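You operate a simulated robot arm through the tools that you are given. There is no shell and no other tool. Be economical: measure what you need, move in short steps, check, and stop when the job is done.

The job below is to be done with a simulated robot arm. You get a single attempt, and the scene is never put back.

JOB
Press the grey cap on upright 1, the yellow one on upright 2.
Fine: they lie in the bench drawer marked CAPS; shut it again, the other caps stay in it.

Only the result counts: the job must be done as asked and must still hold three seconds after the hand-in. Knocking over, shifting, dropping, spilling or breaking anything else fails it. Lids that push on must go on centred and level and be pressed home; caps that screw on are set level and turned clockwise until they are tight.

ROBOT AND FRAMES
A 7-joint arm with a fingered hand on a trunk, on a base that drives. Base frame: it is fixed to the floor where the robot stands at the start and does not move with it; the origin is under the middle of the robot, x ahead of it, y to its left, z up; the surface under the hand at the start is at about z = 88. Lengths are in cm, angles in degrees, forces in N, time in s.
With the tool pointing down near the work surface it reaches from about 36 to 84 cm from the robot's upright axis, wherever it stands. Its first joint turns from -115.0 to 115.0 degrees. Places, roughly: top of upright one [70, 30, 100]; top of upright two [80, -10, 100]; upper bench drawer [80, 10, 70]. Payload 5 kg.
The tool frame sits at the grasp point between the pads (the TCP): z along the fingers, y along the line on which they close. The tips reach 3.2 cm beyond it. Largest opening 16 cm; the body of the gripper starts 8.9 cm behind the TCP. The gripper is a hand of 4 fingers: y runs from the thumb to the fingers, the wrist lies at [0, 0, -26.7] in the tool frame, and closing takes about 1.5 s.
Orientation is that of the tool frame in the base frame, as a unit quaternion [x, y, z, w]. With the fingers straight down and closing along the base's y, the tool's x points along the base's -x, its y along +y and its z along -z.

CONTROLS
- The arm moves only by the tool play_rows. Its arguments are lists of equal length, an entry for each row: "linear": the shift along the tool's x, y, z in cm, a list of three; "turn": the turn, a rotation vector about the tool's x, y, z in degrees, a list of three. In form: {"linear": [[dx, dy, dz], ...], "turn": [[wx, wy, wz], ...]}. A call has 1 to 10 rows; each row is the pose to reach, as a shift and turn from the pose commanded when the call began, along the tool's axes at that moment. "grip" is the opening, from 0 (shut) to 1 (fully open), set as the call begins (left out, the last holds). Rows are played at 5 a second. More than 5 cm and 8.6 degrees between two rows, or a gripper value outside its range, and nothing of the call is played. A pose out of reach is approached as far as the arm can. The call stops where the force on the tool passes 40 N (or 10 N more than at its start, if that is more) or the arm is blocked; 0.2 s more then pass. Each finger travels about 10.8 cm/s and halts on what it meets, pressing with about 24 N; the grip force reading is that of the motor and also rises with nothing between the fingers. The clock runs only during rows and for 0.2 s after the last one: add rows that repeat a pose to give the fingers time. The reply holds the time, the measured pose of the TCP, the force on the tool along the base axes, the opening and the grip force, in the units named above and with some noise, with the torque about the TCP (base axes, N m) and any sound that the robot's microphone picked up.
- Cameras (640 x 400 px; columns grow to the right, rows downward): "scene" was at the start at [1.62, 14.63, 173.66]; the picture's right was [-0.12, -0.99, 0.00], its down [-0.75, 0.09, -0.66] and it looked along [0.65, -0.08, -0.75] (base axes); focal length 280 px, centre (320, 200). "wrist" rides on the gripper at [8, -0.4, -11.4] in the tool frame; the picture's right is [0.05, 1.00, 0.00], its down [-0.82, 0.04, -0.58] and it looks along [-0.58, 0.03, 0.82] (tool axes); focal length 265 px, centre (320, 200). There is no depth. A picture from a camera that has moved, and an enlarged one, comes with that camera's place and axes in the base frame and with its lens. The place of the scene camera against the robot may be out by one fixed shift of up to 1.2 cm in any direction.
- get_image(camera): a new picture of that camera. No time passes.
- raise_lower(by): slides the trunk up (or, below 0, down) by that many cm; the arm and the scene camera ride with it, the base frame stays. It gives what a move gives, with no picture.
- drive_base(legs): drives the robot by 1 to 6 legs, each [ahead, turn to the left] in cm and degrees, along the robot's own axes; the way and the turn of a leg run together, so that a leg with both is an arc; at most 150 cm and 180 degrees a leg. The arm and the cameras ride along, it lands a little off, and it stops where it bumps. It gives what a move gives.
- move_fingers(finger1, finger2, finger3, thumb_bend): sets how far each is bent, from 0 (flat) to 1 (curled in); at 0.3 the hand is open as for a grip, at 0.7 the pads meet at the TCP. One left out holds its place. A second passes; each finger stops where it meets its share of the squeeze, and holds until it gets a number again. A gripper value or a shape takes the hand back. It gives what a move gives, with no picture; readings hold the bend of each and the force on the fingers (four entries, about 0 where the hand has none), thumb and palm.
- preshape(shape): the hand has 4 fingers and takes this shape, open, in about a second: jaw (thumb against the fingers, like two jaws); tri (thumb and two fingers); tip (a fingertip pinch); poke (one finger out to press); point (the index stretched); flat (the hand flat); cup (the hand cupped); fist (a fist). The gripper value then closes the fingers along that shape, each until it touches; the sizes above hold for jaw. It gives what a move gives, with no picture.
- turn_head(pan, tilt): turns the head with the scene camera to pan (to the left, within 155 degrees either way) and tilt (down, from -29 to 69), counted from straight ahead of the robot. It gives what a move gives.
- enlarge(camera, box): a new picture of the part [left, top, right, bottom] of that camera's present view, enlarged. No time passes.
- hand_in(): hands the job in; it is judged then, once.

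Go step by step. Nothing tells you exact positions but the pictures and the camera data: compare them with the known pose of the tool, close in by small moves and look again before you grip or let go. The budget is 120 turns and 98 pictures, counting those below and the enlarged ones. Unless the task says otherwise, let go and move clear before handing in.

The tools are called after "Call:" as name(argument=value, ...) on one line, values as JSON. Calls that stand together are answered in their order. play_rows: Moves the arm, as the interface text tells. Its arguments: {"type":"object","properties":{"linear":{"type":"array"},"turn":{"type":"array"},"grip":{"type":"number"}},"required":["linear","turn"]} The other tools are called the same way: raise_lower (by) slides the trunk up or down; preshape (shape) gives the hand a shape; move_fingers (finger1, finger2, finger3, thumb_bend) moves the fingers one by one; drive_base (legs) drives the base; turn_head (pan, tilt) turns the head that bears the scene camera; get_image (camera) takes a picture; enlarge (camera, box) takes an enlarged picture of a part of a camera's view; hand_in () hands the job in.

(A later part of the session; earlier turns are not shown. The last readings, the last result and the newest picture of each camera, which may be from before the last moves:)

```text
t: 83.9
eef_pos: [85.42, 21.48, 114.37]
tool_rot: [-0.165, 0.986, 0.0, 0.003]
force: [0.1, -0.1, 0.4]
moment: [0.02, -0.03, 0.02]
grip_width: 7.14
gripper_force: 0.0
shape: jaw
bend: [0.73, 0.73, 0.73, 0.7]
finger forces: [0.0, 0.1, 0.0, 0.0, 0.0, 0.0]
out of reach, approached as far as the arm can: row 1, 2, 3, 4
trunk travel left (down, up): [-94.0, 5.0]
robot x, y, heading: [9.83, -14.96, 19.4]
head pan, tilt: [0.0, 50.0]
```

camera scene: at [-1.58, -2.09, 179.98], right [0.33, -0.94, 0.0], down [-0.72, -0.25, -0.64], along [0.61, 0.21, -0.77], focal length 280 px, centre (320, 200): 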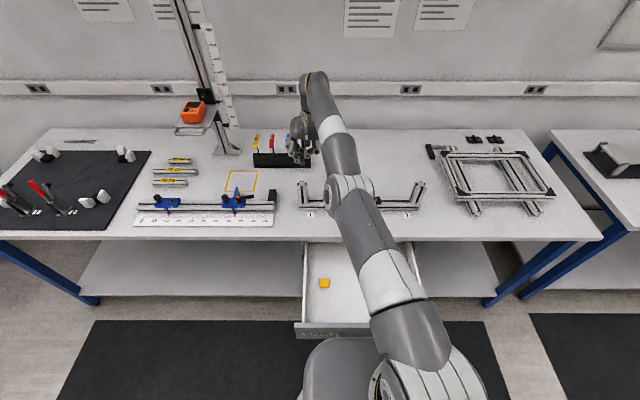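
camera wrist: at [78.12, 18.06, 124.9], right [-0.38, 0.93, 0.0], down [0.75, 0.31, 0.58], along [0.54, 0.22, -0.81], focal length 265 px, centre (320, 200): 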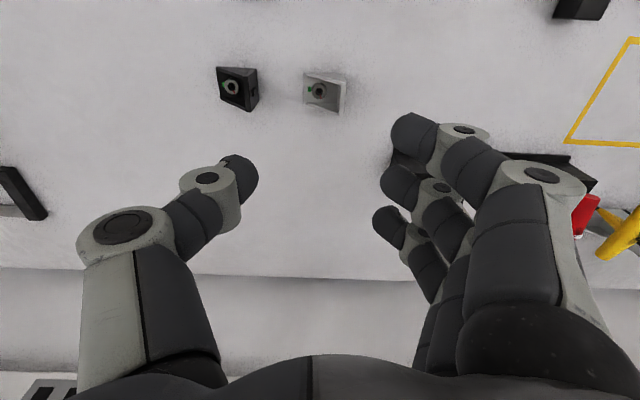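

The arm seems stuck near its straight-arm singularity but is creeping. I'll give it time at a sensible inward target; the path at z ≈ 114 is clear.

Call:
play_rows(linear=[[-4, 0, 0], [-8, 0, 0], [-8, 0, 0], [-8, 0, 0], [-8, 0, 0], [-8, 0, 0], [-8, 0, 0], [-8, 0, 0], [-8, 0, 0], [-8, 0, 0]], turn=[[0, 0, 0], [0, 0, 0], [0, 0, 0], [0, 0, 0], [0, 0, 0], [0, 0, 0], [0, 0, 0], [0, 0, 0], [0, 0, 0], [0, 0, 0]])

```text
t: 86.1
eef_pos: [85.43, 22.25, 114.32]
tool_rot: [-0.165, 0.986, 0.001, 0.005]
force: [-0.3, -0.6, -0.4]
moment: [-0.01, -0.01, -0.01]
grip_width: 7.13
gripper_force: 0.1
shape: jaw
bend: [0.73, 0.73, 0.73, 0.7]
finger forces: [0.0, 0.0, 0.0, 0.1, 0.0, 0.1]
out of reach, approached as far as the arm can: row 1, 2, 3, 4, 5, 6, 7, 8, 9, 10
trunk travel left (down, up): [-94.0, 5.0]
robot x, y, heading: [9.59, -14.63, 19.3]
head pan, tilt: [0.0, 50.0]
```

Call:
play_rows(linear=[[0, 0, 0], [0, 0, 0], [0, 0, 0], [0, 0, 0], [0, 0, 0]], turn=[[0, -8, 0], [0, -16, 0], [0, -24, 0], [0, -24, 0], [0, -24, 0]])

Call:
get_image(camera="scene")

```text
t: 87.3
eef_pos: [94.66, 27.29, 115.24]
tool_rot: [-0.162, 0.964, 0.034, 0.209]
force: [0.0, -0.4, -0.4]
moment: [-0.02, -0.02, 0.0]
grip_width: 7.15
gripper_force: 0.1
shape: jaw
bend: [0.73, 0.73, 0.73, 0.7]
finger forces: [0.0, 0.1, 0.0, 0.1, 0.1, 0.0]
out of reach, approached as far as the arm can: row 1, 2, 3, 4, 5
trunk travel left (down, up): [-94.0, 5.0]
robot x, y, heading: [9.81, -14.32, 19.4]
head pan, tilt: [0.0, 50.0]
```

```text
30 pictures are left
camera scene: at [6.04, 0.56, 179.98], right [0.33, -0.94, 0.0], down [-0.72, -0.25, -0.64], along [0.61, 0.21, -0.77], focal length 280 px, centre (320, 200)
```

scene: 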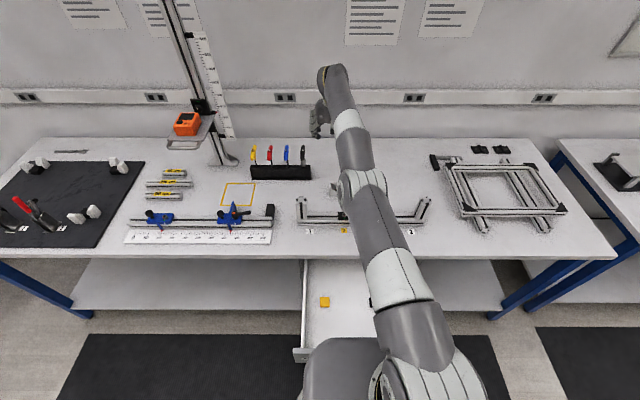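

The arm is dead straight. A vertical move should bend the elbow and break the singularity, so I'll command upward while undoing the tilt.

Call:
play_rows(linear=[[0, 0, -4.5], [0, 0, -9], [0, 0, -13.5], [0, 0, -18], [0, 0, -22], [0, 0, -26], [0, 0, -26], [0, 0, -26]], turn=[[0, 8, 0], [0, 16, 0], [0, 24, 0], [0, 24, 0], [0, 24, 0], [0, 24, 0], [0, 24, 0], [0, 24, 0]])

```text
t: 89.1
eef_pos: [79.58, 22.08, 135.39]
tool_rot: [-0.166, 0.986, 0.001, 0.005]
force: [-0.7, 0.6, 1.5]
moment: [0.0, -0.01, 0.0]
grip_width: 7.2
gripper_force: 0.0
shape: jaw
bend: [0.73, 0.73, 0.73, 0.7]
finger forces: [0.0, 0.1, 0.1, 0.0, 0.1, 0.0]
out of reach, approached as far as the arm can: row 1, 2, 3, 4, 5, 6, 7, 8
trunk travel left (down, up): [-94.0, 5.0]
robot x, y, heading: [9.58, -14.39, 19.3]
head pan, tilt: [0.0, 50.0]
```

Call:
play_rows(linear=[[4, 0, 0], [8, 0, 0], [12, 0, 0], [16, 0, 0], [20, 0, 0], [20, 0, 0], [20, 0, 0]], turn=[[0, 0, 0], [0, 0, 0], [0, 0, 0], [0, 0, 0], [0, 0, 0], [0, 0, 0], [0, 0, 0]])

```text
t: 90.7
eef_pos: [60.93, 15.85, 135.03]
tool_rot: [-0.166, 0.986, 0.0, 0.005]
force: [-0.1, -0.4, -0.6]
moment: [0.01, 0.0, -0.01]
grip_width: 7.19
gripper_force: 0.1
shape: jaw
bend: [0.73, 0.73, 0.73, 0.7]
finger forces: [0.0, 0.1, 0.0, 0.1, 0.0, 0.0]
trunk travel left (down, up): [-94.0, 5.0]
robot x, y, heading: [9.92, -14.97, 19.2]
head pan, tilt: [0.0, 50.0]
```

The arm is free again. I'll move to view the dropped cap from above.

Call:
play_rows(linear=[[-2, -2, 4], [-4, -4, 8], [-6, -6, 12], [-8, -8, 16], [-9, -9, 20], [-9, -9, 22]], turn=[[0, 0, 0], [0, 0, 0], [0, 0, 0], [0, 0, 0], [0, 0, 0], [0, 0, 0]])

Call:
get_image(camera="wrist")

```text
t: 92.1
eef_pos: [72.59, 10.24, 112.92]
tool_rot: [-0.167, 0.986, 0.001, 0.006]
force: [0.0, 0.2, 0.3]
moment: [0.0, 0.0, 0.0]
grip_width: 7.19
gripper_force: 0.1
shape: jaw
bend: [0.73, 0.73, 0.73, 0.7]
finger forces: [0.0, 0.0, 0.1, 0.0, 0.1, 0.0]
trunk travel left (down, up): [-94.0, 5.0]
robot x, y, heading: [9.93, -14.7, 19.2]
head pan, tilt: [0.0, 50.0]
```

```text
29 pictures are left
camera wrist: at [65.02, 7.23, 124.36], right [-0.38, 0.93, 0.0], down [0.75, 0.31, 0.59], along [0.54, 0.22, -0.81], focal length 265 px, centre (320, 200)
```

wrist: 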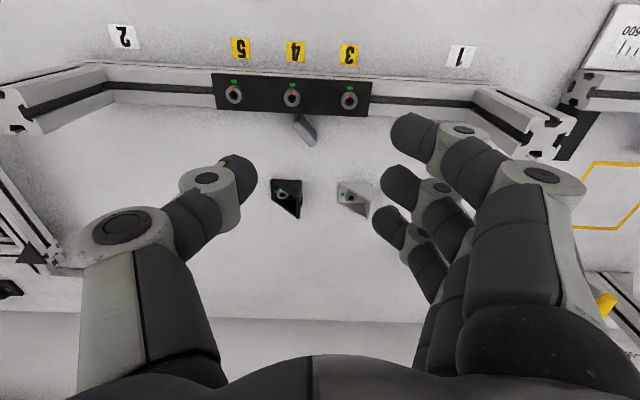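

Call:
enlarge(camera="wrist", box=[240, 90, 384, 180])

```text
4.44 times, centred on (312, 135) of wrist
camera zoom: at [65.02, 7.23, 124.36], right [-0.38, 0.93, 0.0], down [0.75, 0.31, 0.59], along [0.54, 0.22, -0.81], focal length 1180 px, centre (356, 489)
```

zoom: 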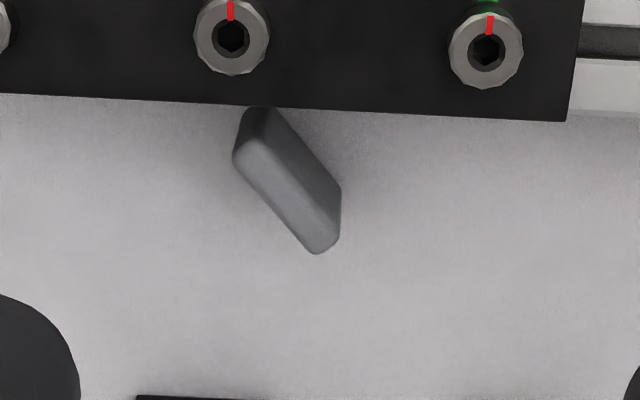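

Call:
enlarge(camera="wrist", box=[284, 108, 328, 152])

```text
9.09 times, centred on (306, 130) of wrist
camera zoom: at [65.02, 7.23, 124.36], right [-0.38, 0.93, 0.0], down [0.75, 0.31, 0.59], along [0.54, 0.22, -0.81], focal length 2413 px, centre (447, 836)
```

zoom: 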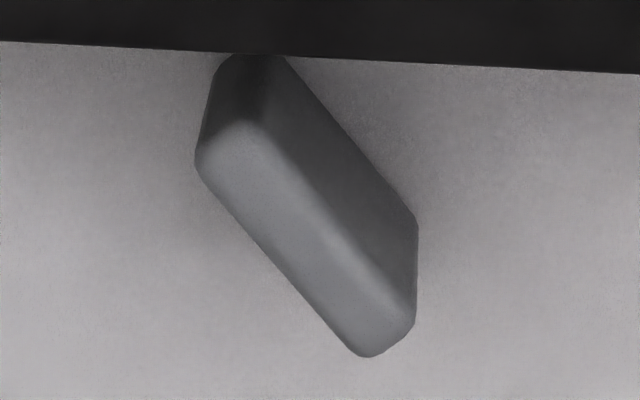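

The sharp (bottom) side faces forward-right and the rounded top faces the rail-left side. So it must be toppled forward-right with a single slim finger, and I'll try the "poke" shape.

Call:
preshape(shape="poke")

Call:
get_image(camera="wrist")

```text
t: 93.0
eef_pos: [72.61, 10.16, 113.12]
tool_rot: [-0.165, 0.986, 0.001, 0.005]
force: [-0.6, 0.0, -0.1]
moment: [0.02, -0.01, 0.01]
grip_width: 0.0
gripper_force: 0.0
shape: poke
bend: [1.0, 1.0, 1.0, 0.47]
finger forces: [0.0, 0.0, 0.0, 0.0, 0.0, 0.0]
trunk travel left (down, up): [-94.0, 5.0]
robot x, y, heading: [9.4, -14.44, 19.4]
head pan, tilt: [0.0, 50.0]
```

```text
26 pictures are left
camera wrist: at [65.01, 7.22, 124.39], right [-0.38, 0.93, 0.0], down [0.75, 0.31, 0.59], along [0.54, 0.22, -0.81], focal length 265 px, centre (320, 200)
```

wrist: 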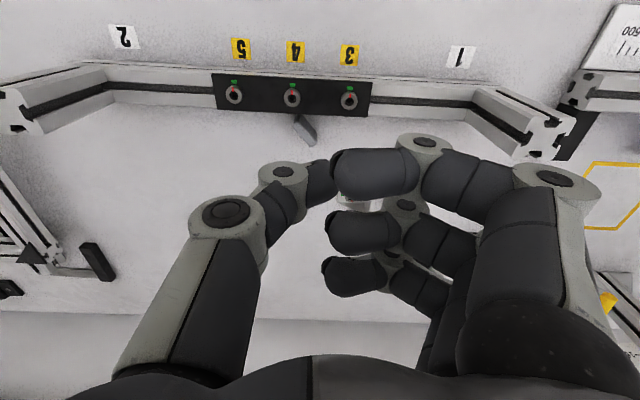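

"Poke" uses the thumb and isn't suited here. I'll use jaw, rotated about 37° so the index finger can push the cap's rounded face squarely while the other fingers stay clear of the rail.

Call:
preshape(shape="jaw")

Call:
play_rows(linear=[[-2, 0, 2], [-4, -1, 4], [-6, -1.5, 7], [-8.06, -2.23, 10], [-8.06, -2.23, 12]], turn=[[0, 0, -7.4], [0, 0, -14.8], [0, 0, -22.2], [0, 0, -29.6], [0, 0, -36.9]], grip=0.45)

Call:
get_image(camera="wrist")

```text
t: 93.9
eef_pos: [72.72, 10.24, 112.96]
tool_rot: [-0.166, 0.986, 0.001, 0.005]
force: [-0.1, -0.2, 0.2]
moment: [0.01, -0.03, 0.02]
grip_width: 15.99
gripper_force: 0.0
shape: jaw
bend: [0.3, 0.3, 0.3, 0.3]
finger forces: [0.0, 0.1, 0.0, 0.1, 0.1, 0.0]
trunk travel left (down, up): [-94.0, 5.0]
robot x, y, heading: [9.65, -14.75, 19.2]
head pan, tilt: [0.0, 50.0]
```

```text
t: 95.1
eef_pos: [81.2, 10.6, 101.16]
tool_rot: [-0.47, 0.883, -0.002, 0.005]
force: [0.8, 0.5, -0.3]
moment: [0.01, 0.05, -0.06]
grip_width: 7.28
gripper_force: 0.1
shape: jaw
bend: [0.73, 0.73, 0.73, 0.7]
finger forces: [0.0, 0.1, 0.0, 0.0, 0.0, 0.1]
trunk travel left (down, up): [-94.0, 5.0]
robot x, y, heading: [9.83, -14.38, 19.3]
head pan, tilt: [0.0, 50.0]
```

```text
25 pictures are left
camera wrist: at [76.93, 3.82, 112.63], right [-0.86, 0.51, -0.01], down [0.41, 0.7, 0.58], along [0.3, 0.5, -0.81], focal length 265 px, centre (320, 200)
```

wrist: 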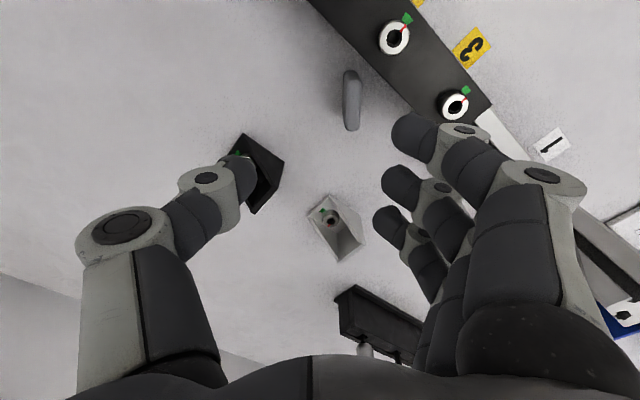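

The cap lines up with the index finger as planned. I'll close slightly, descend, and nudge gently toward the thumb side, keeping clear of the black bracket.

Call:
play_rows(linear=[[0, 0, 1], [0, 0, 4], [0, 0, 7], [0, 0, 8], [0, -0.4, 8], [0, -0.8, 8], [0, -1.1, 8], [0, -1.4, 8], [0, -1.7, 8]], turn=[[0, 0, 0], [0, 0, 0], [0, 0, 0], [0, 0, 0], [0, 0, 0], [0, 0, 0], [0, 0, 0], [0, 0, 0], [0, 0, 0]], grip=0.42)

Call:
get_image(camera="wrist")

```text
t: 97.1
eef_pos: [82.65, 9.6, 93.34]
tool_rot: [-0.469, 0.883, 0.0, 0.003]
force: [6.6, 6.5, 9.4]
moment: [0.12, 0.71, -0.52]
grip_width: 6.79
gripper_force: 0.0
shape: jaw
bend: [0.74, 0.73, 0.73, 0.7]
finger forces: [12.6, 0.0, 0.1, 0.1, 0.1, 0.0]
trunk travel left (down, up): [-94.0, 5.0]
robot x, y, heading: [9.64, -14.47, 19.5]
head pan, tilt: [0.0, 50.0]
```

```text
24 pictures are left
camera wrist: at [78.31, 2.81, 104.66], right [-0.86, 0.52, -0.01], down [0.42, 0.7, 0.58], along [0.3, 0.49, -0.81], focal length 265 px, centre (320, 200)
```

wrist: 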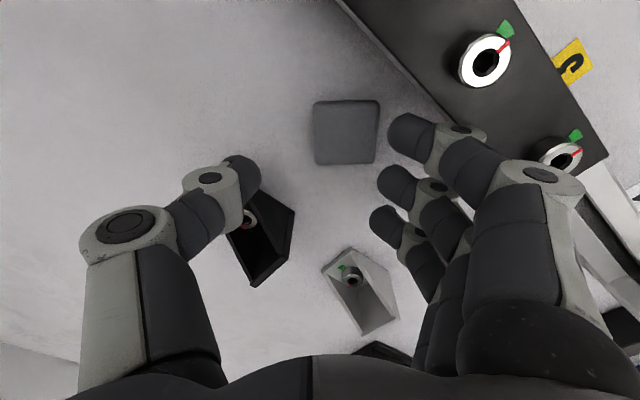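

The cap is flat again and aligned with the hand, but the index finger is touching the plate edge. I'll ease away from it and rise.

Call:
play_rows(linear=[[-0.5, 0, 0], [-0.8, 0, -0.5], [-0.8, 0, -2], [-0.8, 0, -5]], turn=[[0, 0, 0], [0, 0, 0], [0, 0, 0], [0, 0, 0]])

Call:
get_image(camera="wrist")

```text
t: 98.1
eef_pos: [82.97, 10.37, 98.48]
tool_rot: [-0.469, 0.883, -0.001, 0.004]
force: [0.3, -0.7, 0.0]
moment: [0.0, -0.01, 0.01]
grip_width: 6.76
gripper_force: 0.1
shape: jaw
bend: [0.73, 0.73, 0.73, 0.7]
finger forces: [0.0, 0.0, 0.0, 0.1, 0.0, 0.1]
trunk travel left (down, up): [-94.0, 5.0]
robot x, y, heading: [9.49, -14.68, 19.4]
head pan, tilt: [0.0, 50.0]
```

```text
23 pictures are left
camera wrist: at [78.64, 3.54, 109.9], right [-0.86, 0.52, -0.01], down [0.42, 0.7, 0.58], along [0.31, 0.5, -0.81], focal length 265 px, centre (320, 200)
```

wrist: 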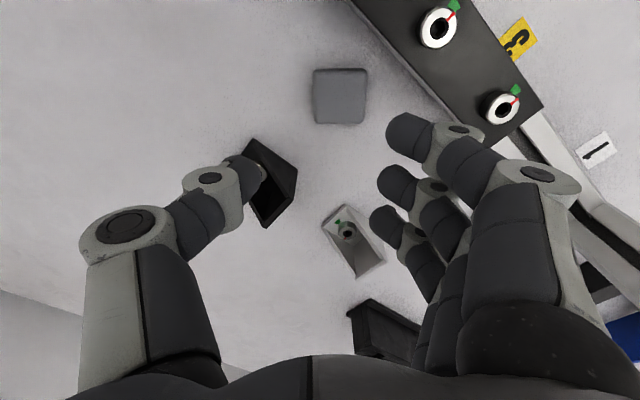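

The frame is intact and the cap lies flat and square to the hand. To keep the wider three-finger side away from the rail, I'll rise and turn the hand +90° about its axis, with the thumb on the rail side, centred on the cap.

Call:
play_rows(linear=[[0, 0, -3], [0.5, 0.2, -4], [1, 0.5, -4], [1.5, 0.8, -4], [2, 1.1, -4], [2.5, 1.4, -4], [2.8, 1.6, -4], [2.8, 1.6, -4], [2.8, 1.6, -4], [2.8, 1.6, -4]], turn=[[0, 0, 8], [0, 0, 16], [0, 0, 24], [0, 0, 32], [0, 0, 40], [0, 0, 48], [0, 0, 56], [0, 0, 64], [0, 0, 72], [0, 0, 80]], grip=0.36)

Call:
play_rows(linear=[[0, 0, 0], [0, 0, 0], [0, 0, 2]], turn=[[0, 0, 5], [0, 0, 10], [0, 0, 10]])

Call:
get_image(camera="wrist")

```text
t: 100.3
eef_pos: [80.11, 9.17, 102.33]
tool_rot: [0.209, 0.978, 0.001, 0.005]
force: [0.4, 0.9, 0.5]
moment: [0.01, 0.02, 0.0]
grip_width: 5.82
gripper_force: 0.1
shape: jaw
bend: [0.73, 0.73, 0.73, 0.7]
finger forces: [0.0, 0.1, 0.0, 0.0, 0.0, 0.1]
trunk travel left (down, up): [-94.0, 5.0]
robot x, y, heading: [9.61, -14.82, 19.1]
head pan, tilt: [0.0, 50.0]
```

```text
t: 101.1
eef_pos: [80.19, 8.92, 100.39]
tool_rot: [0.292, 0.956, 0.003, 0.005]
force: [0.6, 0.0, 0.0]
moment: [0.0, 0.03, -0.02]
grip_width: 5.84
gripper_force: 0.1
shape: jaw
bend: [0.73, 0.73, 0.73, 0.7]
finger forces: [0.1, 0.0, 0.1, 0.0, 0.1, 0.0]
trunk travel left (down, up): [-94.0, 5.0]
robot x, y, heading: [9.92, -14.91, 19.2]
head pan, tilt: [0.0, 50.0]
```

```text
22 pictures are left
camera wrist: at [73.18, 13.21, 111.69], right [0.52, 0.86, 0.01], down [0.69, -0.42, 0.58], along [0.5, -0.3, -0.81], focal length 265 px, centre (320, 200)
```

wrist: 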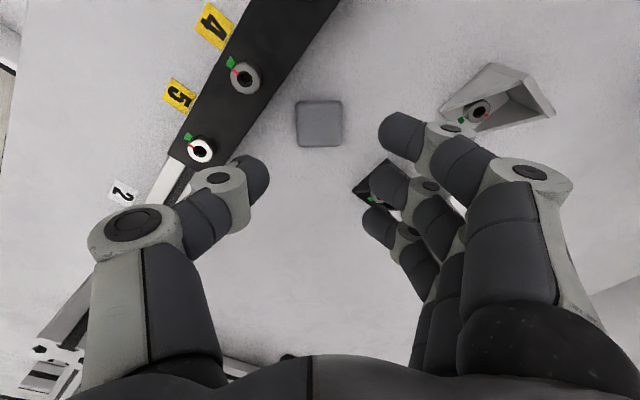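

Centred on the cap. The black bracket is close to the ring finger, so I'll narrow the opening, bias 0.5 cm away from it, and descend carefully.

Call:
play_rows(linear=[[0.5, 0, 1], [0.5, 0, 4], [0.5, 0, 6.5], [0.5, 0, 8]], turn=[[0, 0, 0], [0, 0, 0], [0, 0, 0], [0, 0, 0]], grip=0.335)

Call:
get_image(camera="wrist")

```text
t: 102.1
eef_pos: [80.23, 9.36, 92.81]
tool_rot: [0.292, 0.956, 0.005, 0.007]
force: [14.8, 3.0, 17.5]
moment: [-0.75, 0.61, 0.46]
grip_width: 4.96
gripper_force: 0.1
shape: jaw
bend: [0.73, 0.73, 0.73, 0.7]
finger forces: [0.0, 0.1, 0.2, 0.1, 22.4, 0.1]
trunk travel left (down, up): [-94.0, 5.0]
robot x, y, heading: [9.51, -14.88, 19.4]
head pan, tilt: [0.0, 50.0]
```

```text
21 pictures are left
camera wrist: at [73.07, 13.51, 104.03], right [0.51, 0.86, 0.01], down [0.69, -0.42, 0.59], along [0.51, -0.29, -0.81], focal length 265 px, centre (320, 200)
```

wrist: 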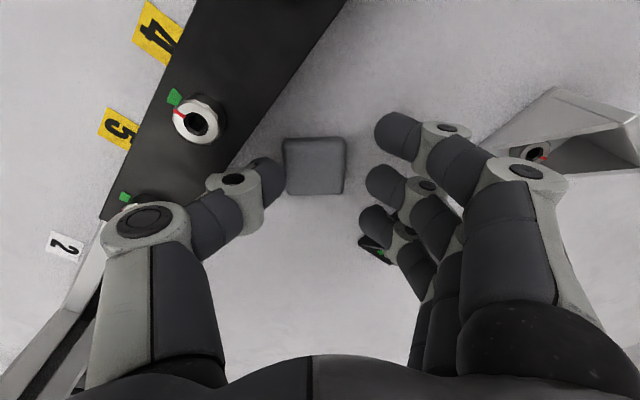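

The thumb knuckle touched the plate edge, so there isn't enough room here. I'll rise, close the fingers, and press lightly on the cap's top to slide it out to open bench.

Call:
play_rows(linear=[[0, 0.3, -1.5], [0, 0.3, -3], [0, 0, -3], [0, 0, -3], [0, 0, -3], [0, 0, -3], [0, 0, -3]], turn=[[0, 0, 0], [0, 0, 0], [0, 0, 0], [0, 0, 0], [0, 0, 0], [0, 0, 0], [0, 0, 0]], grip=0)

Call:
play_rows(linear=[[0, 0, 1.5], [0, 0, 2.5], [0, 0, 2.8], [0, 0, 3.1], [0, 0, 3.4]], turn=[[0, 0, 0], [0, 0, 0], [0, 0, 0], [0, 0, 0], [0, 0, 0]])

```text
t: 103.7
eef_pos: [79.85, 9.32, 95.36]
tool_rot: [0.292, 0.957, 0.002, 0.005]
force: [-0.4, 0.0, -0.2]
moment: [0.04, -0.01, -0.02]
grip_width: 0.32
gripper_force: 24.0
shape: jaw
bend: [0.68, 0.65, 0.68, 0.72]
finger forces: [0.0, 0.0, 0.0, 0.0, 0.1, 0.0]
trunk travel left (down, up): [-94.0, 5.0]
robot x, y, heading: [9.53, -15.02, 18.9]
head pan, tilt: [0.0, 50.0]
```

```text
t: 104.9
eef_pos: [80.0, 9.43, 92.3]
tool_rot: [0.293, 0.956, 0.005, 0.006]
force: [0.6, 1.9, 19.7]
moment: [0.03, 0.1, -0.01]
grip_width: 0.39
gripper_force: 24.0
shape: jaw
bend: [0.68, 0.68, 0.68, 0.72]
finger forces: [0.0, 29.2, 0.1, 0.0, 0.0, 0.0]
trunk travel left (down, up): [-94.0, 5.0]
robot x, y, heading: [9.75, -14.76, 18.9]
head pan, tilt: [0.0, 50.0]
```

Pressing on the cap with about 20 N. I'll drag it away from the rail and then to the right.

Call:
play_rows(linear=[[-0.6, 0.8, 0], [-1.2, 1.6, 0], [-1.9, 2.3, 0], [-2.9, 1.5, 0], [-3.9, 0.6, 0], [-4.9, -0.3, 0], [-5.9, -1.1, 0], [-6.9, -2, 0], [-7.9, -2.8, 0]], turn=[[0, 0, 0], [0, 0, 0], [0, 0, 0], [0, 0, 0], [0, 0, 0], [0, 0, 0], [0, 0, 0], [0, 0, 0], [0, 0, 0]])

Call:
play_rows(linear=[[0, 0, -2], [0, 0, -6], [0, 0, -8], [0, 0, -8]], turn=[[0, 0, 0], [0, 0, 0], [0, 0, 0], [0, 0, 0]], grip=0.5)

Call:
get_image(camera="wrist")

```text
t: 106.9
eef_pos: [84.8, 2.57, 91.83]
tool_rot: [0.292, 0.956, 0.003, 0.004]
force: [-0.2, -0.1, 0.4]
moment: [0.03, 0.02, 0.01]
grip_width: 0.32
gripper_force: 23.7
shape: jaw
bend: [0.68, 0.65, 0.68, 0.73]
finger forces: [0.0, 0.1, 0.2, 0.0, 0.1, 0.0]
trunk travel left (down, up): [-94.0, 5.0]
robot x, y, heading: [9.56, -14.99, 19.2]
head pan, tilt: [0.0, 50.0]
```

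```text
t: 107.9
eef_pos: [84.87, 2.51, 100.03]
tool_rot: [0.293, 0.956, 0.003, 0.004]
force: [0.2, 0.4, 0.3]
moment: [0.03, -0.03, -0.01]
grip_width: 7.95
gripper_force: 0.1
shape: jaw
bend: [0.72, 0.72, 0.72, 0.7]
finger forces: [0.0, 0.0, 0.0, 0.0, 0.0, 0.1]
trunk travel left (down, up): [-94.0, 5.0]
robot x, y, heading: [9.6, -14.54, 19.4]
head pan, tilt: [0.0, 50.0]
```

```text
20 pictures are left
camera wrist: at [77.92, 6.71, 111.29], right [0.52, 0.86, 0.01], down [0.69, -0.42, 0.58], along [0.5, -0.3, -0.81], focal length 265 px, centre (320, 200)
```

wrist: 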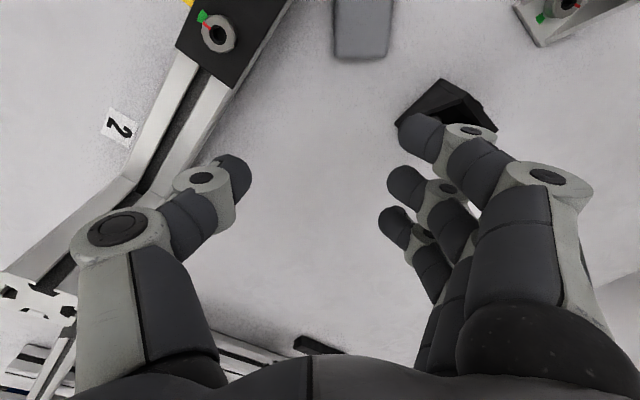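

The cap barely moved. I'll switch to the frame's orientation with the hand wide open, use the three-finger side as a wall to square the cap up and slide it right along the rail, then close on it there.

Call:
play_rows(linear=[[0.7, 0.2, 0], [1.4, 0.4, 0], [2.1, 0.7, 0], [2.8, 0.9, 0], [3.5, 1.2, 0], [4.2, 1.4, 0], [4.98, 1.62, 0], [4.98, 1.62, 2]], turn=[[0, 0, -7.6], [0, 0, -15.2], [0, 0, -22.8], [0, 0, -30.4], [0, 0, -38], [0, 0, -45.6], [0, 0, -53.2], [0, 0, -53.2]], grip=0.75)

Call:
get_image(camera="wrist")

```text
t: 109.7
eef_pos: [81.53, 6.61, 97.81]
tool_rot: [-0.167, 0.986, 0.001, 0.005]
force: [-0.5, -0.2, 0.2]
moment: [-0.01, 0.0, 0.03]
grip_width: 12.0
gripper_force: 0.1
shape: jaw
bend: [0.63, 0.63, 0.63, 0.6]
finger forces: [0.0, 0.1, 0.0, 0.1, 0.0, 0.0]
trunk travel left (down, up): [-94.0, 5.0]
robot x, y, heading: [9.82, -14.93, 19.3]
head pan, tilt: [0.0, 50.0]
```

```text
19 pictures are left
camera wrist: at [74.04, 3.63, 109.2], right [-0.38, 0.93, 0.0], down [0.75, 0.31, 0.58], along [0.54, 0.22, -0.81], focal length 265 px, centre (320, 200)
```

wrist: 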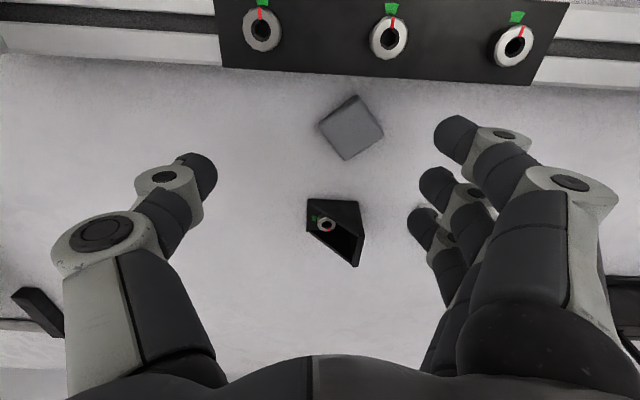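

Good layout: the fingers' wall is left of the cap, the plate is clear by about 1 cm, and the bracket's near edge is 2 cm clear. I'll descend and push gently right.

Call:
play_rows(linear=[[0, 0, 3], [0, 0, 5.8], [0, -0.6, 5.8], [0, -1.2, 5.8], [0, -1.8, 5.8], [0, -2.4, 5.8], [0, -3, 5.8], [0, -3.6, 5.8], [0, -4.2, 5.8], [0, -4.8, 5.8]], turn=[[0, 0, 0], [0, 0, 0], [0, 0, 0], [0, 0, 0], [0, 0, 0], [0, 0, 0], [0, 0, 0], [0, 0, 0], [0, 0, 0], [0, 0, 0]])

Call:
get_image(camera="wrist")

```text
t: 111.9
eef_pos: [83.12, 2.15, 92.25]
tool_rot: [-0.167, 0.986, 0.001, 0.005]
force: [0.4, 0.5, -0.6]
moment: [0.0, -0.02, 0.01]
grip_width: 11.97
gripper_force: 0.0
shape: jaw
bend: [0.63, 0.63, 0.63, 0.6]
finger forces: [0.0, 0.1, 0.0, 0.1, 0.0, 0.1]
trunk travel left (down, up): [-94.0, 5.0]
robot x, y, heading: [9.68, -14.79, 19.3]
head pan, tilt: [0.0, 50.0]
```

```text
18 pictures are left
camera wrist: at [75.61, -0.9, 103.54], right [-0.38, 0.93, 0.0], down [0.75, 0.31, 0.59], along [0.54, 0.22, -0.81], focal length 265 px, centre (320, 200)
```

wrist: 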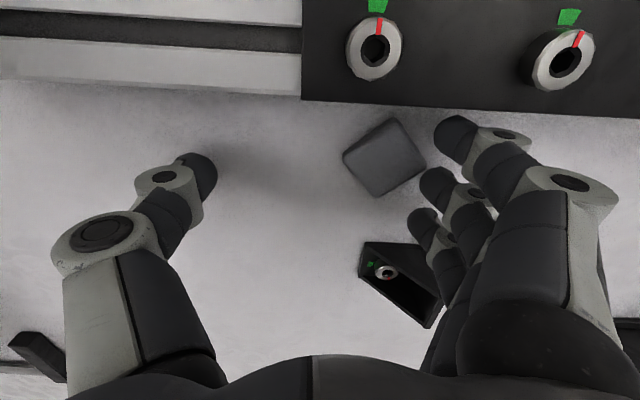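

The corner sits in the notch between two fingers, so the cap slides without turning. I'll back off slightly, shift 1.5 cm so the index finger meets the corner squarely, and push on so it rotates flush.

Call:
play_rows(linear=[[0, 0.6, 0], [-0.8, 0.6, 0], [-1.5, 0.6, 0], [-1.5, 0, 0], [-1.5, -0.7, 0], [-1.5, -1.4, 0], [-1.5, -2.1, 0], [-1.5, -2.8, 0], [-1.5, -3.5, 0], [-1.5, -4.2, 0]], turn=[[0, 0, 0], [0, 0, 0], [0, 0, 0], [0, 0, 0], [0, 0, 0], [0, 0, 0], [0, 0, 0], [0, 0, 0], [0, 0, 0], [0, 0, 0]])

Call:
get_image(camera="wrist")

```text
t: 114.1
eef_pos: [86.07, -1.35, 92.16]
tool_rot: [-0.167, 0.986, 0.001, 0.004]
force: [-0.2, 0.9, -0.3]
moment: [0.0, 0.04, 0.0]
grip_width: 11.99
gripper_force: 0.1
shape: jaw
bend: [0.63, 0.63, 0.63, 0.6]
finger forces: [0.1, 0.0, 0.1, 0.0, 0.0, 0.1]
trunk travel left (down, up): [-94.0, 5.0]
robot x, y, heading: [9.81, -14.49, 19.6]
head pan, tilt: [0.0, 50.0]
```

```text
17 pictures are left
camera wrist: at [78.43, -4.36, 103.57], right [-0.38, 0.93, 0.0], down [0.75, 0.31, 0.58], along [0.54, 0.22, -0.81], focal length 265 px, centre (320, 200)
```

wrist: 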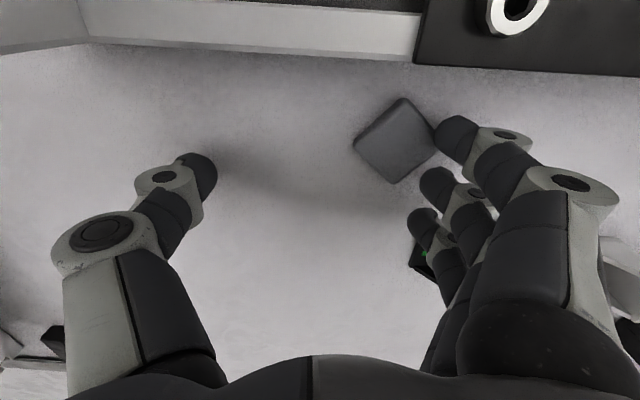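

The cap is now just past the plate, turned about 40° relative to the hand, with only the low rail nearby. I'll rise, turn +40° to match it and centre on it.

Call:
play_rows(linear=[[0, 0.8, -2], [0.5, 1.5, -5], [1, 2.5, -6], [1.6, 3.5, -6], [2.2, 4.5, -6]], turn=[[0, 0, 0], [0, 0, 8.5], [0, 0, 17], [0, 0, 25.5], [0, 0, 34]], grip=0.75)

Call:
play_rows(linear=[[0, 0, 0], [0, 0, 0], [0, 0, 0], [0, 0, 0]], turn=[[0, 0, 6], [0, 0, 6], [0, 0, 6], [0, 0, 6]], grip=0.36)

Call:
get_image(camera="wrist")

```text
t: 115.3
eef_pos: [82.33, 2.15, 98.25]
tool_rot: [0.13, 0.992, 0.001, 0.005]
force: [0.5, 0.4, 1.0]
moment: [0.0, 0.0, -0.04]
grip_width: 11.98
gripper_force: 0.0
shape: jaw
bend: [0.63, 0.63, 0.63, 0.6]
finger forces: [0.0, 0.1, 0.1, 0.0, 0.0, 0.0]
trunk travel left (down, up): [-94.0, 5.0]
robot x, y, heading: [9.79, -14.99, 19.4]
head pan, tilt: [0.0, 50.0]
```

```text
t: 116.3
eef_pos: [82.41, 2.13, 98.17]
tool_rot: [0.181, 0.983, 0.001, 0.005]
force: [-0.2, 0.8, -0.3]
moment: [0.0, -0.02, 0.03]
grip_width: 5.83
gripper_force: 0.1
shape: jaw
bend: [0.73, 0.73, 0.73, 0.7]
finger forces: [0.1, 0.1, 0.0, 0.1, 0.0, 0.0]
trunk travel left (down, up): [-94.0, 5.0]
robot x, y, heading: [9.76, -14.91, 19.4]
head pan, tilt: [0.0, 50.0]
```

```text
16 pictures are left
camera wrist: at [74.61, 4.7, 109.55], right [0.31, 0.95, 0.01], down [0.77, -0.25, 0.58], along [0.56, -0.17, -0.81], focal length 265 px, centre (320, 200)
```

wrist: 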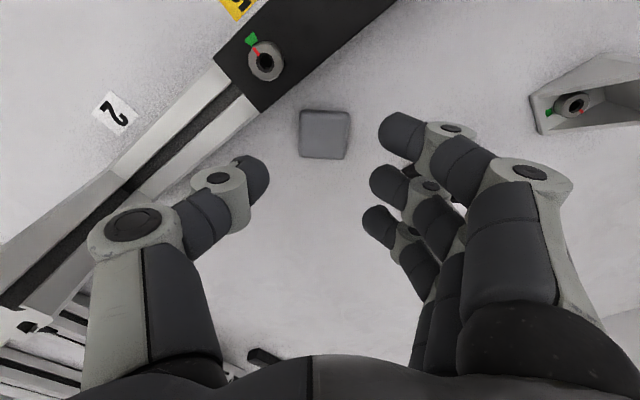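

Aligned and clear. Shifting 0.35 cm and descending.

Call:
play_rows(linear=[[0, 0.35, 2], [0, 0.35, 4.5], [0, 0.35, 6], [0, 0.35, 6.4], [0, 0.35, 6.6], [0, 0.35, 6.8]], turn=[[0, 0, 0], [0, 0, 0], [0, 0, 0], [0, 0, 0], [0, 0, 0], [0, 0, 0]])

```text
t: 117.7
eef_pos: [82.68, 2.46, 91.38]
tool_rot: [0.18, 0.984, 0.003, 0.005]
force: [4.5, 1.2, 5.1]
moment: [-0.22, 0.15, 0.21]
grip_width: 5.75
gripper_force: 0.1
shape: jaw
bend: [0.73, 0.73, 0.73, 0.7]
finger forces: [0.1, 0.0, 0.0, 0.0, 6.2, 0.0]
trunk travel left (down, up): [-94.0, 5.0]
robot x, y, heading: [9.92, -14.88, 19.0]
head pan, tilt: [0.0, 50.0]
```

At depth, with just a light thumb touch on the rail. Closing now.

Call:
play_rows(linear=[[0, 0, 0], [0, 0, 0], [0, 0, 0], [0, 0, 0], [0, 0, 0], [0, 0, 0]], turn=[[0, 0, 0], [0, 0, 0], [0, 0, 0], [0, 0, 0], [0, 0, 0], [0, 0, 0]], grip=0.1)

Call:
play_rows(linear=[[0, 0, -0.5], [0, 0, -1], [0, 0, -2], [0, 0, -3.5], [0, 0, -5], [0, 0, -7]], turn=[[0, 0, 0], [0, 0, 0], [0, 0, 0], [0, 0, 0], [0, 0, 0], [0, 0, 0]])

Call:
enlarge(camera="wrist", box=[220, 60, 460, 210])

```text
t: 119.1
eef_pos: [82.62, 2.4, 91.45]
tool_rot: [0.181, 0.984, 0.002, 0.005]
force: [-1.4, -5.8, 10.9]
moment: [0.13, -0.06, -0.02]
grip_width: 2.23
gripper_force: 24.2
shape: jaw
bend: [0.75, 0.72, 0.71, 0.71]
finger forces: [0.0, 18.0, 0.1, 0.1, 20.9, 0.0]
trunk travel left (down, up): [-94.0, 5.0]
robot x, y, heading: [9.71, -14.69, 19.6]
head pan, tilt: [0.0, 50.0]
```

```text
t: 120.5
eef_pos: [82.34, 2.41, 98.26]
tool_rot: [0.18, 0.984, 0.002, 0.005]
force: [1.0, 0.1, -0.1]
moment: [0.01, -0.01, -0.02]
grip_width: 1.97
gripper_force: 24.2
shape: jaw
bend: [0.75, 0.7, 0.71, 0.72]
finger forces: [0.0, 12.9, 0.0, 0.0, 15.7, 0.0]
trunk travel left (down, up): [-94.0, 5.0]
robot x, y, heading: [9.83, -14.75, 19.0]
head pan, tilt: [0.0, 50.0]
```

```text
2.67 times, centred on (340, 135) of wrist
camera zoom: at [74.51, 4.93, 109.7], right [0.31, 0.95, 0.01], down [0.77, -0.25, 0.58], along [0.56, -0.17, -0.81], focal length 708 px, centre (267, 373)
```

zoom: 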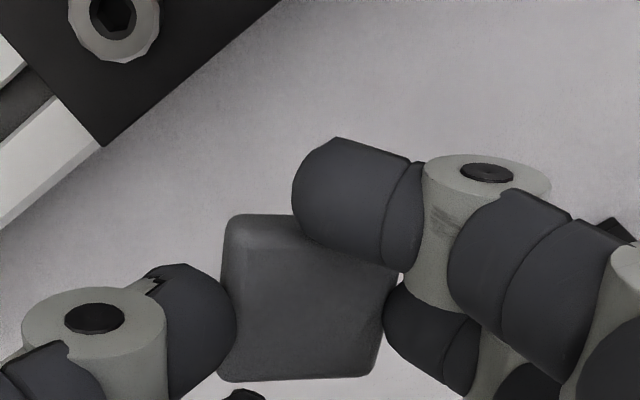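

The cap is held with near-level tilt (about 6° roll, about 3° yaw). I'll raise and carry it smoothly to above upright 1, rotating back to the frame's orientation.

Call:
play_rows(linear=[[0, 0, -4], [0, 0, -8], [2.9, 2.4, -9], [5.7, 4.8, -9], [8.6, 7.1, -9], [11.4, 9.5, -9], [14.3, 11.9, -9], [17.2, 14.3, -9], [20, 16.6, -9], [22.9, 19, -9]], turn=[[0, 0, 0], [0, 0, 0], [0, 0, -5.2], [0, 0, -10.5], [0, 0, -15.7], [0, 0, -21], [0, 0, -26.2], [0, 0, -31.5], [0, 0, -36.7], [0, 0, -42]])

Call:
get_image(camera="wrist")

```text
t: 122.7
eef_pos: [67.67, 28.76, 107.34]
tool_rot: [-0.185, 0.983, 0.0, 0.005]
force: [-1.0, 0.6, -0.2]
moment: [-0.02, 0.0, 0.02]
grip_width: 1.24
gripper_force: 23.8
shape: jaw
bend: [0.75, 0.74, 0.71, 0.74]
finger forces: [0.1, 0.0, 0.0, 0.0, 0.0, 0.1]
trunk travel left (down, up): [-94.0, 5.0]
robot x, y, heading: [9.9, -14.84, 19.1]
head pan, tilt: [0.0, 50.0]
```

```text
14 pictures are left
camera wrist: at [60.25, 25.43, 118.58], right [-0.41, 0.91, 0.0], down [0.74, 0.33, 0.58], along [0.53, 0.24, -0.81], focal length 265 px, centre (320, 200)
```

wrist: 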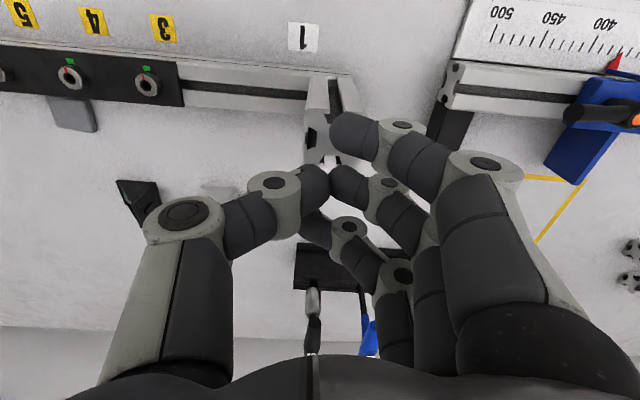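

The cap slipped out again during transport, so the fingertip grip is too shallow. It's again beside the plate, and I need to see its pose.

Call:
enlarge(camera="wrist", box=[30, 60, 126, 156])

```text
4.17 times, centred on (78, 108) of wrist
camera zoom: at [60.25, 25.43, 118.58], right [-0.41, 0.91, 0.0], down [0.74, 0.33, 0.58], along [0.53, 0.24, -0.81], focal length 1106 px, centre (1328, 583)
```

zoom: 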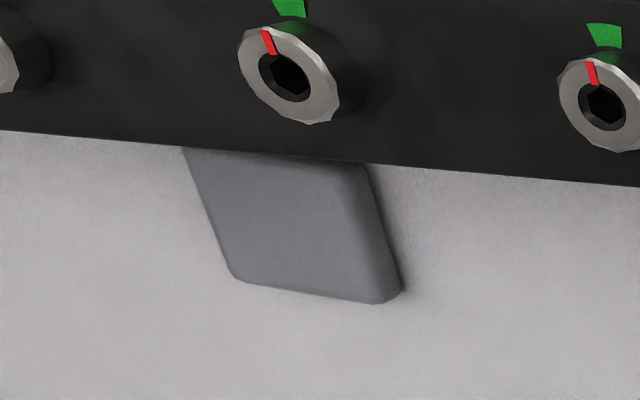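

It lies flat, top side up, flush against the rail. I'll repeat the wall-push to bring it out, and this time I'll pinch with near-vertical fingertips. First I'll return to the left of the cap with the hand open.

Call:
play_rows(linear=[[-0.9, -4, 0], [-1.7, -8, 0], [-2.6, -12, 0], [-3.4, -16, 0], [-4.3, -20, 0], [-5.2, -24, 2], [-6, -27.8, 6], [-6, -27.8, 9]], turn=[[0, 0, 0.5], [0, 0, 1], [0, 0, 1.5], [0, 0, 2.2], [0, 0, 2.2], [0, 0, 2.2], [0, 0, 2.2], [0, 0, 2.2]], grip=0.75)

Call:
get_image(camera="wrist")

```text
refused: row 7 steps farther than a row can; nothing moved
```

```text
12 pictures are left
camera wrist: at [60.25, 25.43, 118.58], right [-0.41, 0.91, 0.0], down [0.74, 0.33, 0.58], along [0.53, 0.24, -0.81], focal length 265 px, centre (320, 200)
```

wrist: 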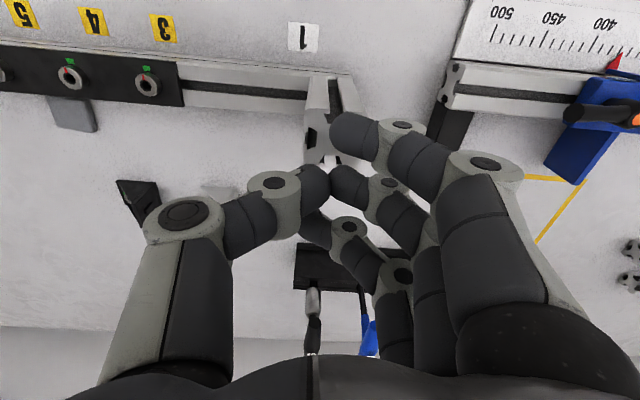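

That call was refused for step size; I'll redo it within limits.

Call:
play_rows(linear=[[-0.9, -4, 0], [-1.7, -8, 0], [-2.6, -12, 0], [-3.4, -16, 0], [-4.3, -20, 0], [-5.2, -24, 1], [-6, -27.8, 3], [-6, -27.8, 6], [-6, -27.8, 9]], turn=[[0, 0, 0.5], [0, 0, 1], [0, 0, 1.5], [0, 0, 2.2], [0, 0, 2.2], [0, 0, 2.2], [0, 0, 2.2], [0, 0, 2.2], [0, 0, 2.2]], grip=0.75)

```text
t: 124.7
eef_pos: [83.42, 4.55, 98.09]
tool_rot: [-0.165, 0.986, 0.001, 0.006]
force: [0.7, -1.0, 0.1]
moment: [-0.01, -0.01, 0.0]
grip_width: 11.94
gripper_force: 0.0
shape: jaw
bend: [0.63, 0.63, 0.63, 0.6]
finger forces: [0.0, 0.1, 0.1, 0.0, 0.0, 0.0]
trunk travel left (down, up): [-94.0, 5.0]
robot x, y, heading: [9.49, -14.29, 19.3]
head pan, tilt: [0.0, 50.0]
```

Call:
get_image(camera="wrist")

```text
11 pictures are left
camera wrist: at [75.82, 1.59, 109.54], right [-0.37, 0.93, 0.0], down [0.75, 0.3, 0.59], along [0.54, 0.22, -0.81], focal length 265 px, centre (320, 200)
```

wrist: 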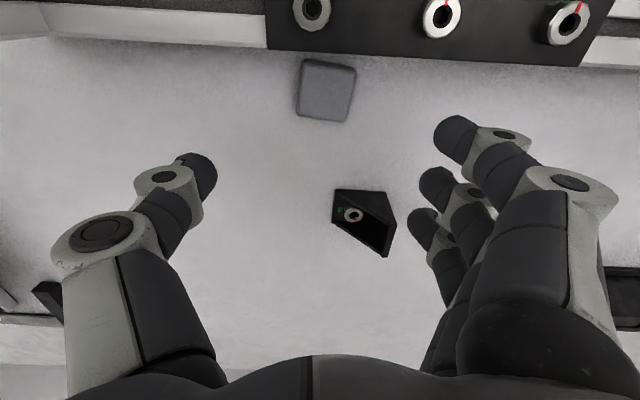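

The cap is clear of the plate edge by about 1 cm, rotated about 9°. I'll push it to the right past the plate's end, with the index finger biased forward of its centre.

Call:
play_rows(linear=[[0.3, 0, 3], [0.3, 0, 5.9], [0.3, -1.7, 5.9], [0.3, -3.2, 5.9], [0.3, -4, 5.9], [0.3, -4.8, 5.9], [0.2, -5.6, 5.9], [0, -6.4, 5.9], [-0.3, -7.2, 5.9], [-0.6, -8, 5.9]], turn=[[0, 0, 0], [0, 0, 0], [0, 0, 0], [0, 0, 0], [0, 0, 0], [0, 0, 0], [0, 0, 0], [0, 0, 0], [0, 0, 0], [0, 0, 0]])

Call:
get_image(camera="wrist")

```text
t: 126.9
eef_pos: [86.66, -2.82, 92.48]
tool_rot: [-0.165, 0.986, 0.0, 0.005]
force: [0.0, 0.9, 1.4]
moment: [0.07, 0.01, 0.0]
grip_width: 11.99
gripper_force: 0.0
shape: jaw
bend: [0.63, 0.63, 0.63, 0.6]
finger forces: [0.7, 0.0, 0.0, 0.1, 0.0, 0.0]
trunk travel left (down, up): [-94.0, 5.0]
robot x, y, heading: [9.77, -14.84, 19.3]
head pan, tilt: [0.0, 50.0]
```

```text
10 pictures are left
camera wrist: at [79.12, -5.66, 103.83], right [-0.37, 0.93, 0.0], down [0.75, 0.3, 0.59], along [0.54, 0.22, -0.81], focal length 265 px, centre (320, 200)
```

wrist: 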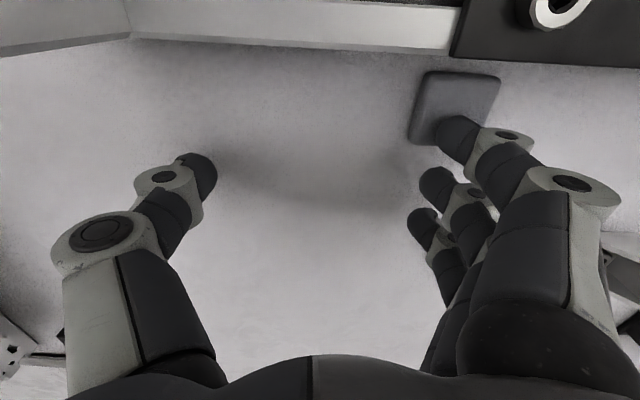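

The fingertip rode over the cap, so I need to be lower. I'll back out to its left, lower to bench level and push again.

Call:
play_rows(linear=[[0, 0, -1.5], [0.4, 2, -1.5], [0.8, 4.3, -1.5], [0.8, 4.3, 1.0], [0.8, 3.4, 1.0], [0.8, 2.6, 1.0], [0.8, 1.6, 1.0], [0.6, 0.6, 1.0], [0.3, -0.4, 1.0], [0, -1.4, 1.0]], turn=[[0, 0, 0], [0, 0, 0], [0, 0, 0], [0, 0, 0], [0, 0, 0], [0, 0, 0], [0, 0, 0], [0, 0, 0], [0, 0, 0], [0, 0, 0]])

Call:
get_image(camera="wrist")

```text
t: 129.1
eef_pos: [87.07, -4.11, 91.35]
tool_rot: [-0.166, 0.986, 0.0, 0.004]
force: [-0.2, 0.0, 0.2]
moment: [0.03, 0.0, -0.01]
grip_width: 11.95
gripper_force: 0.3
shape: jaw
bend: [0.63, 0.63, 0.63, 0.6]
finger forces: [0.0, 0.0, 0.1, 0.0, 0.0, 0.0]
trunk travel left (down, up): [-94.0, 5.0]
robot x, y, heading: [9.65, -14.78, 19.3]
head pan, tilt: [0.0, 50.0]
```

```text
9 pictures are left
camera wrist: at [79.57, -7.13, 102.78], right [-0.37, 0.93, 0.0], down [0.75, 0.3, 0.58], along [0.54, 0.22, -0.81], focal length 265 px, centre (320, 200)
```

wrist: 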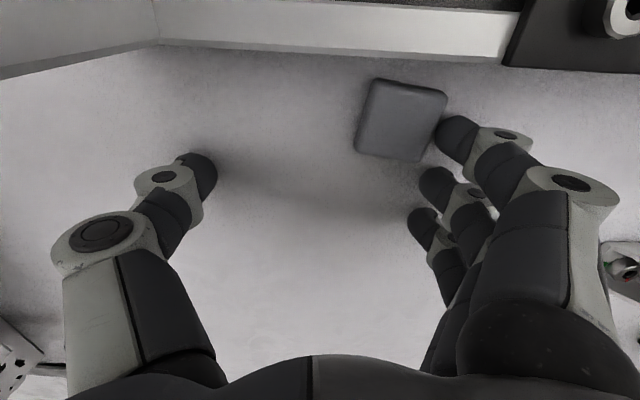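

The cap is now past the plate. I'll rise, match its 9° angle, curl the outer fingers and set a near-vertical fingertip pinch.

Call:
play_rows(linear=[[0, 0.5, -2], [1, 1.6, -5], [2, 2.8, -6], [3.06, 4, -6]], turn=[[0, 0, 0], [0, 0, 3], [0, 0, 6], [0, 0, 9]])

Call:
move_fingers(finger1=1, finger2=0.47, finger3=1, thumb_bend=0.47)

Call:
get_image(camera="wrist")

```text
t: 130.1
eef_pos: [82.91, -1.27, 97.49]
tool_rot: [-0.087, 0.996, 0.001, 0.006]
force: [0.2, 0.7, -0.4]
moment: [-0.05, -0.02, 0.01]
grip_width: 11.96
gripper_force: 0.0
shape: jaw
bend: [0.63, 0.63, 0.63, 0.6]
finger forces: [0.0, 0.0, 0.1, 0.0, 0.0, 0.1]
trunk travel left (down, up): [-94.0, 5.0]
robot x, y, heading: [9.6, -14.77, 19.4]
head pan, tilt: [0.0, 50.0]
```

```text
t: 131.1
eef_pos: [83.02, -1.31, 97.38]
tool_rot: [-0.087, 0.996, 0.002, 0.004]
force: [0.7, -0.7, -0.5]
moment: [0.02, 0.0, 0.01]
grip_width: 6.41
gripper_force: 0.1
shape: fingers
bend: [1.0, 0.47, 1.0, 0.47]
finger forces: [0.0, 0.1, 0.0, 0.0, 0.0, 0.1]
trunk travel left (down, up): [-94.0, 5.0]
robot x, y, heading: [10.03, -14.85, 19.4]
head pan, tilt: [0.0, 50.0]
```

```text
8 pictures are left
camera wrist: at [74.95, -3.09, 108.81], right [-0.22, 0.97, 0.0], down [0.79, 0.18, 0.59], along [0.57, 0.13, -0.81], focal length 265 px, centre (320, 200)
```

wrist: 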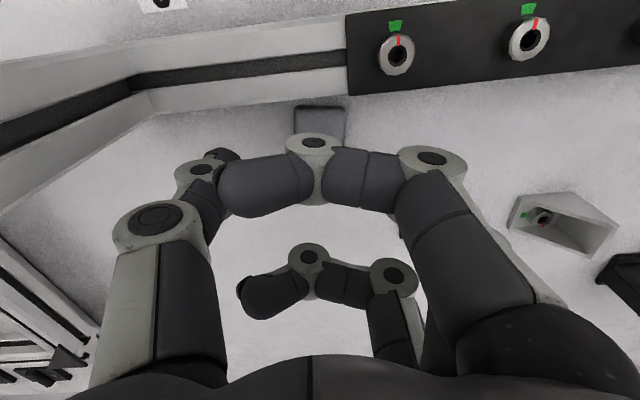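

The cap is centred in the pinch. Descending to bench contact in fine final steps.

Call:
play_rows(linear=[[0, 0, 2], [0, 0, 4], [0, 0, 5], [0, 0, 5.2], [0, 0, 5.4], [0, 0, 5.5]], turn=[[0, 0, 0], [0, 0, 0], [0, 0, 0], [0, 0, 0], [0, 0, 0], [0, 0, 0]])

```text
t: 132.5
eef_pos: [82.95, -1.34, 92.05]
tool_rot: [-0.087, 0.996, 0.001, 0.005]
force: [-0.8, 0.0, 1.7]
moment: [-0.04, 0.01, 0.01]
grip_width: 6.42
gripper_force: 1.1
shape: fingers
bend: [1.0, 0.47, 1.0, 0.47]
finger forces: [0.0, 1.2, 0.0, 0.0, 1.5, 0.0]
trunk travel left (down, up): [-94.0, 5.0]
robot x, y, heading: [9.95, -14.88, 19.2]
head pan, tilt: [0.0, 50.0]
```

Both tips touch the bench. I'll close in small steps, following down to keep the tips low on the cap's sides.

Call:
move_fingers(finger2=0.53, thumb_bend=0.53)

Call:
play_rows(linear=[[0, 0, 0.2], [0, 0, 0.4], [0, 0, 0.5]], turn=[[0, 0, 0], [0, 0, 0], [0, 0, 0]])

```text
t: 133.5
eef_pos: [82.99, -1.2, 91.99]
tool_rot: [-0.087, 0.996, 0.0, 0.006]
force: [2.8, -0.7, 8.9]
moment: [-0.46, -0.14, 0.11]
grip_width: 6.07
gripper_force: 4.4
shape: fingers
bend: [1.0, 0.53, 1.0, 0.53]
finger forces: [0.1, 0.9, 0.0, 0.0, 8.1, 0.0]
trunk travel left (down, up): [-94.0, 5.0]
robot x, y, heading: [9.85, -14.96, 19.2]
head pan, tilt: [0.0, 50.0]
```

```text
t: 134.4
eef_pos: [83.29, -1.12, 92.04]
tool_rot: [-0.087, 0.996, 0.001, 0.01]
force: [-1.0, -1.6, 17.3]
moment: [-0.62, 0.03, -0.11]
grip_width: 6.06
gripper_force: 8.5
shape: fingers
bend: [1.0, 0.53, 1.0, 0.53]
finger forces: [0.0, 4.1, 0.0, 0.1, 13.2, 0.0]
trunk travel left (down, up): [-94.0, 5.0]
robot x, y, heading: [9.84, -14.72, 19.3]
head pan, tilt: [0.0, 50.0]
stopped in row 3: the force on the tool passed its limit at 41 N (the readings are from after the stop); the commanded pose is now the measured one
```

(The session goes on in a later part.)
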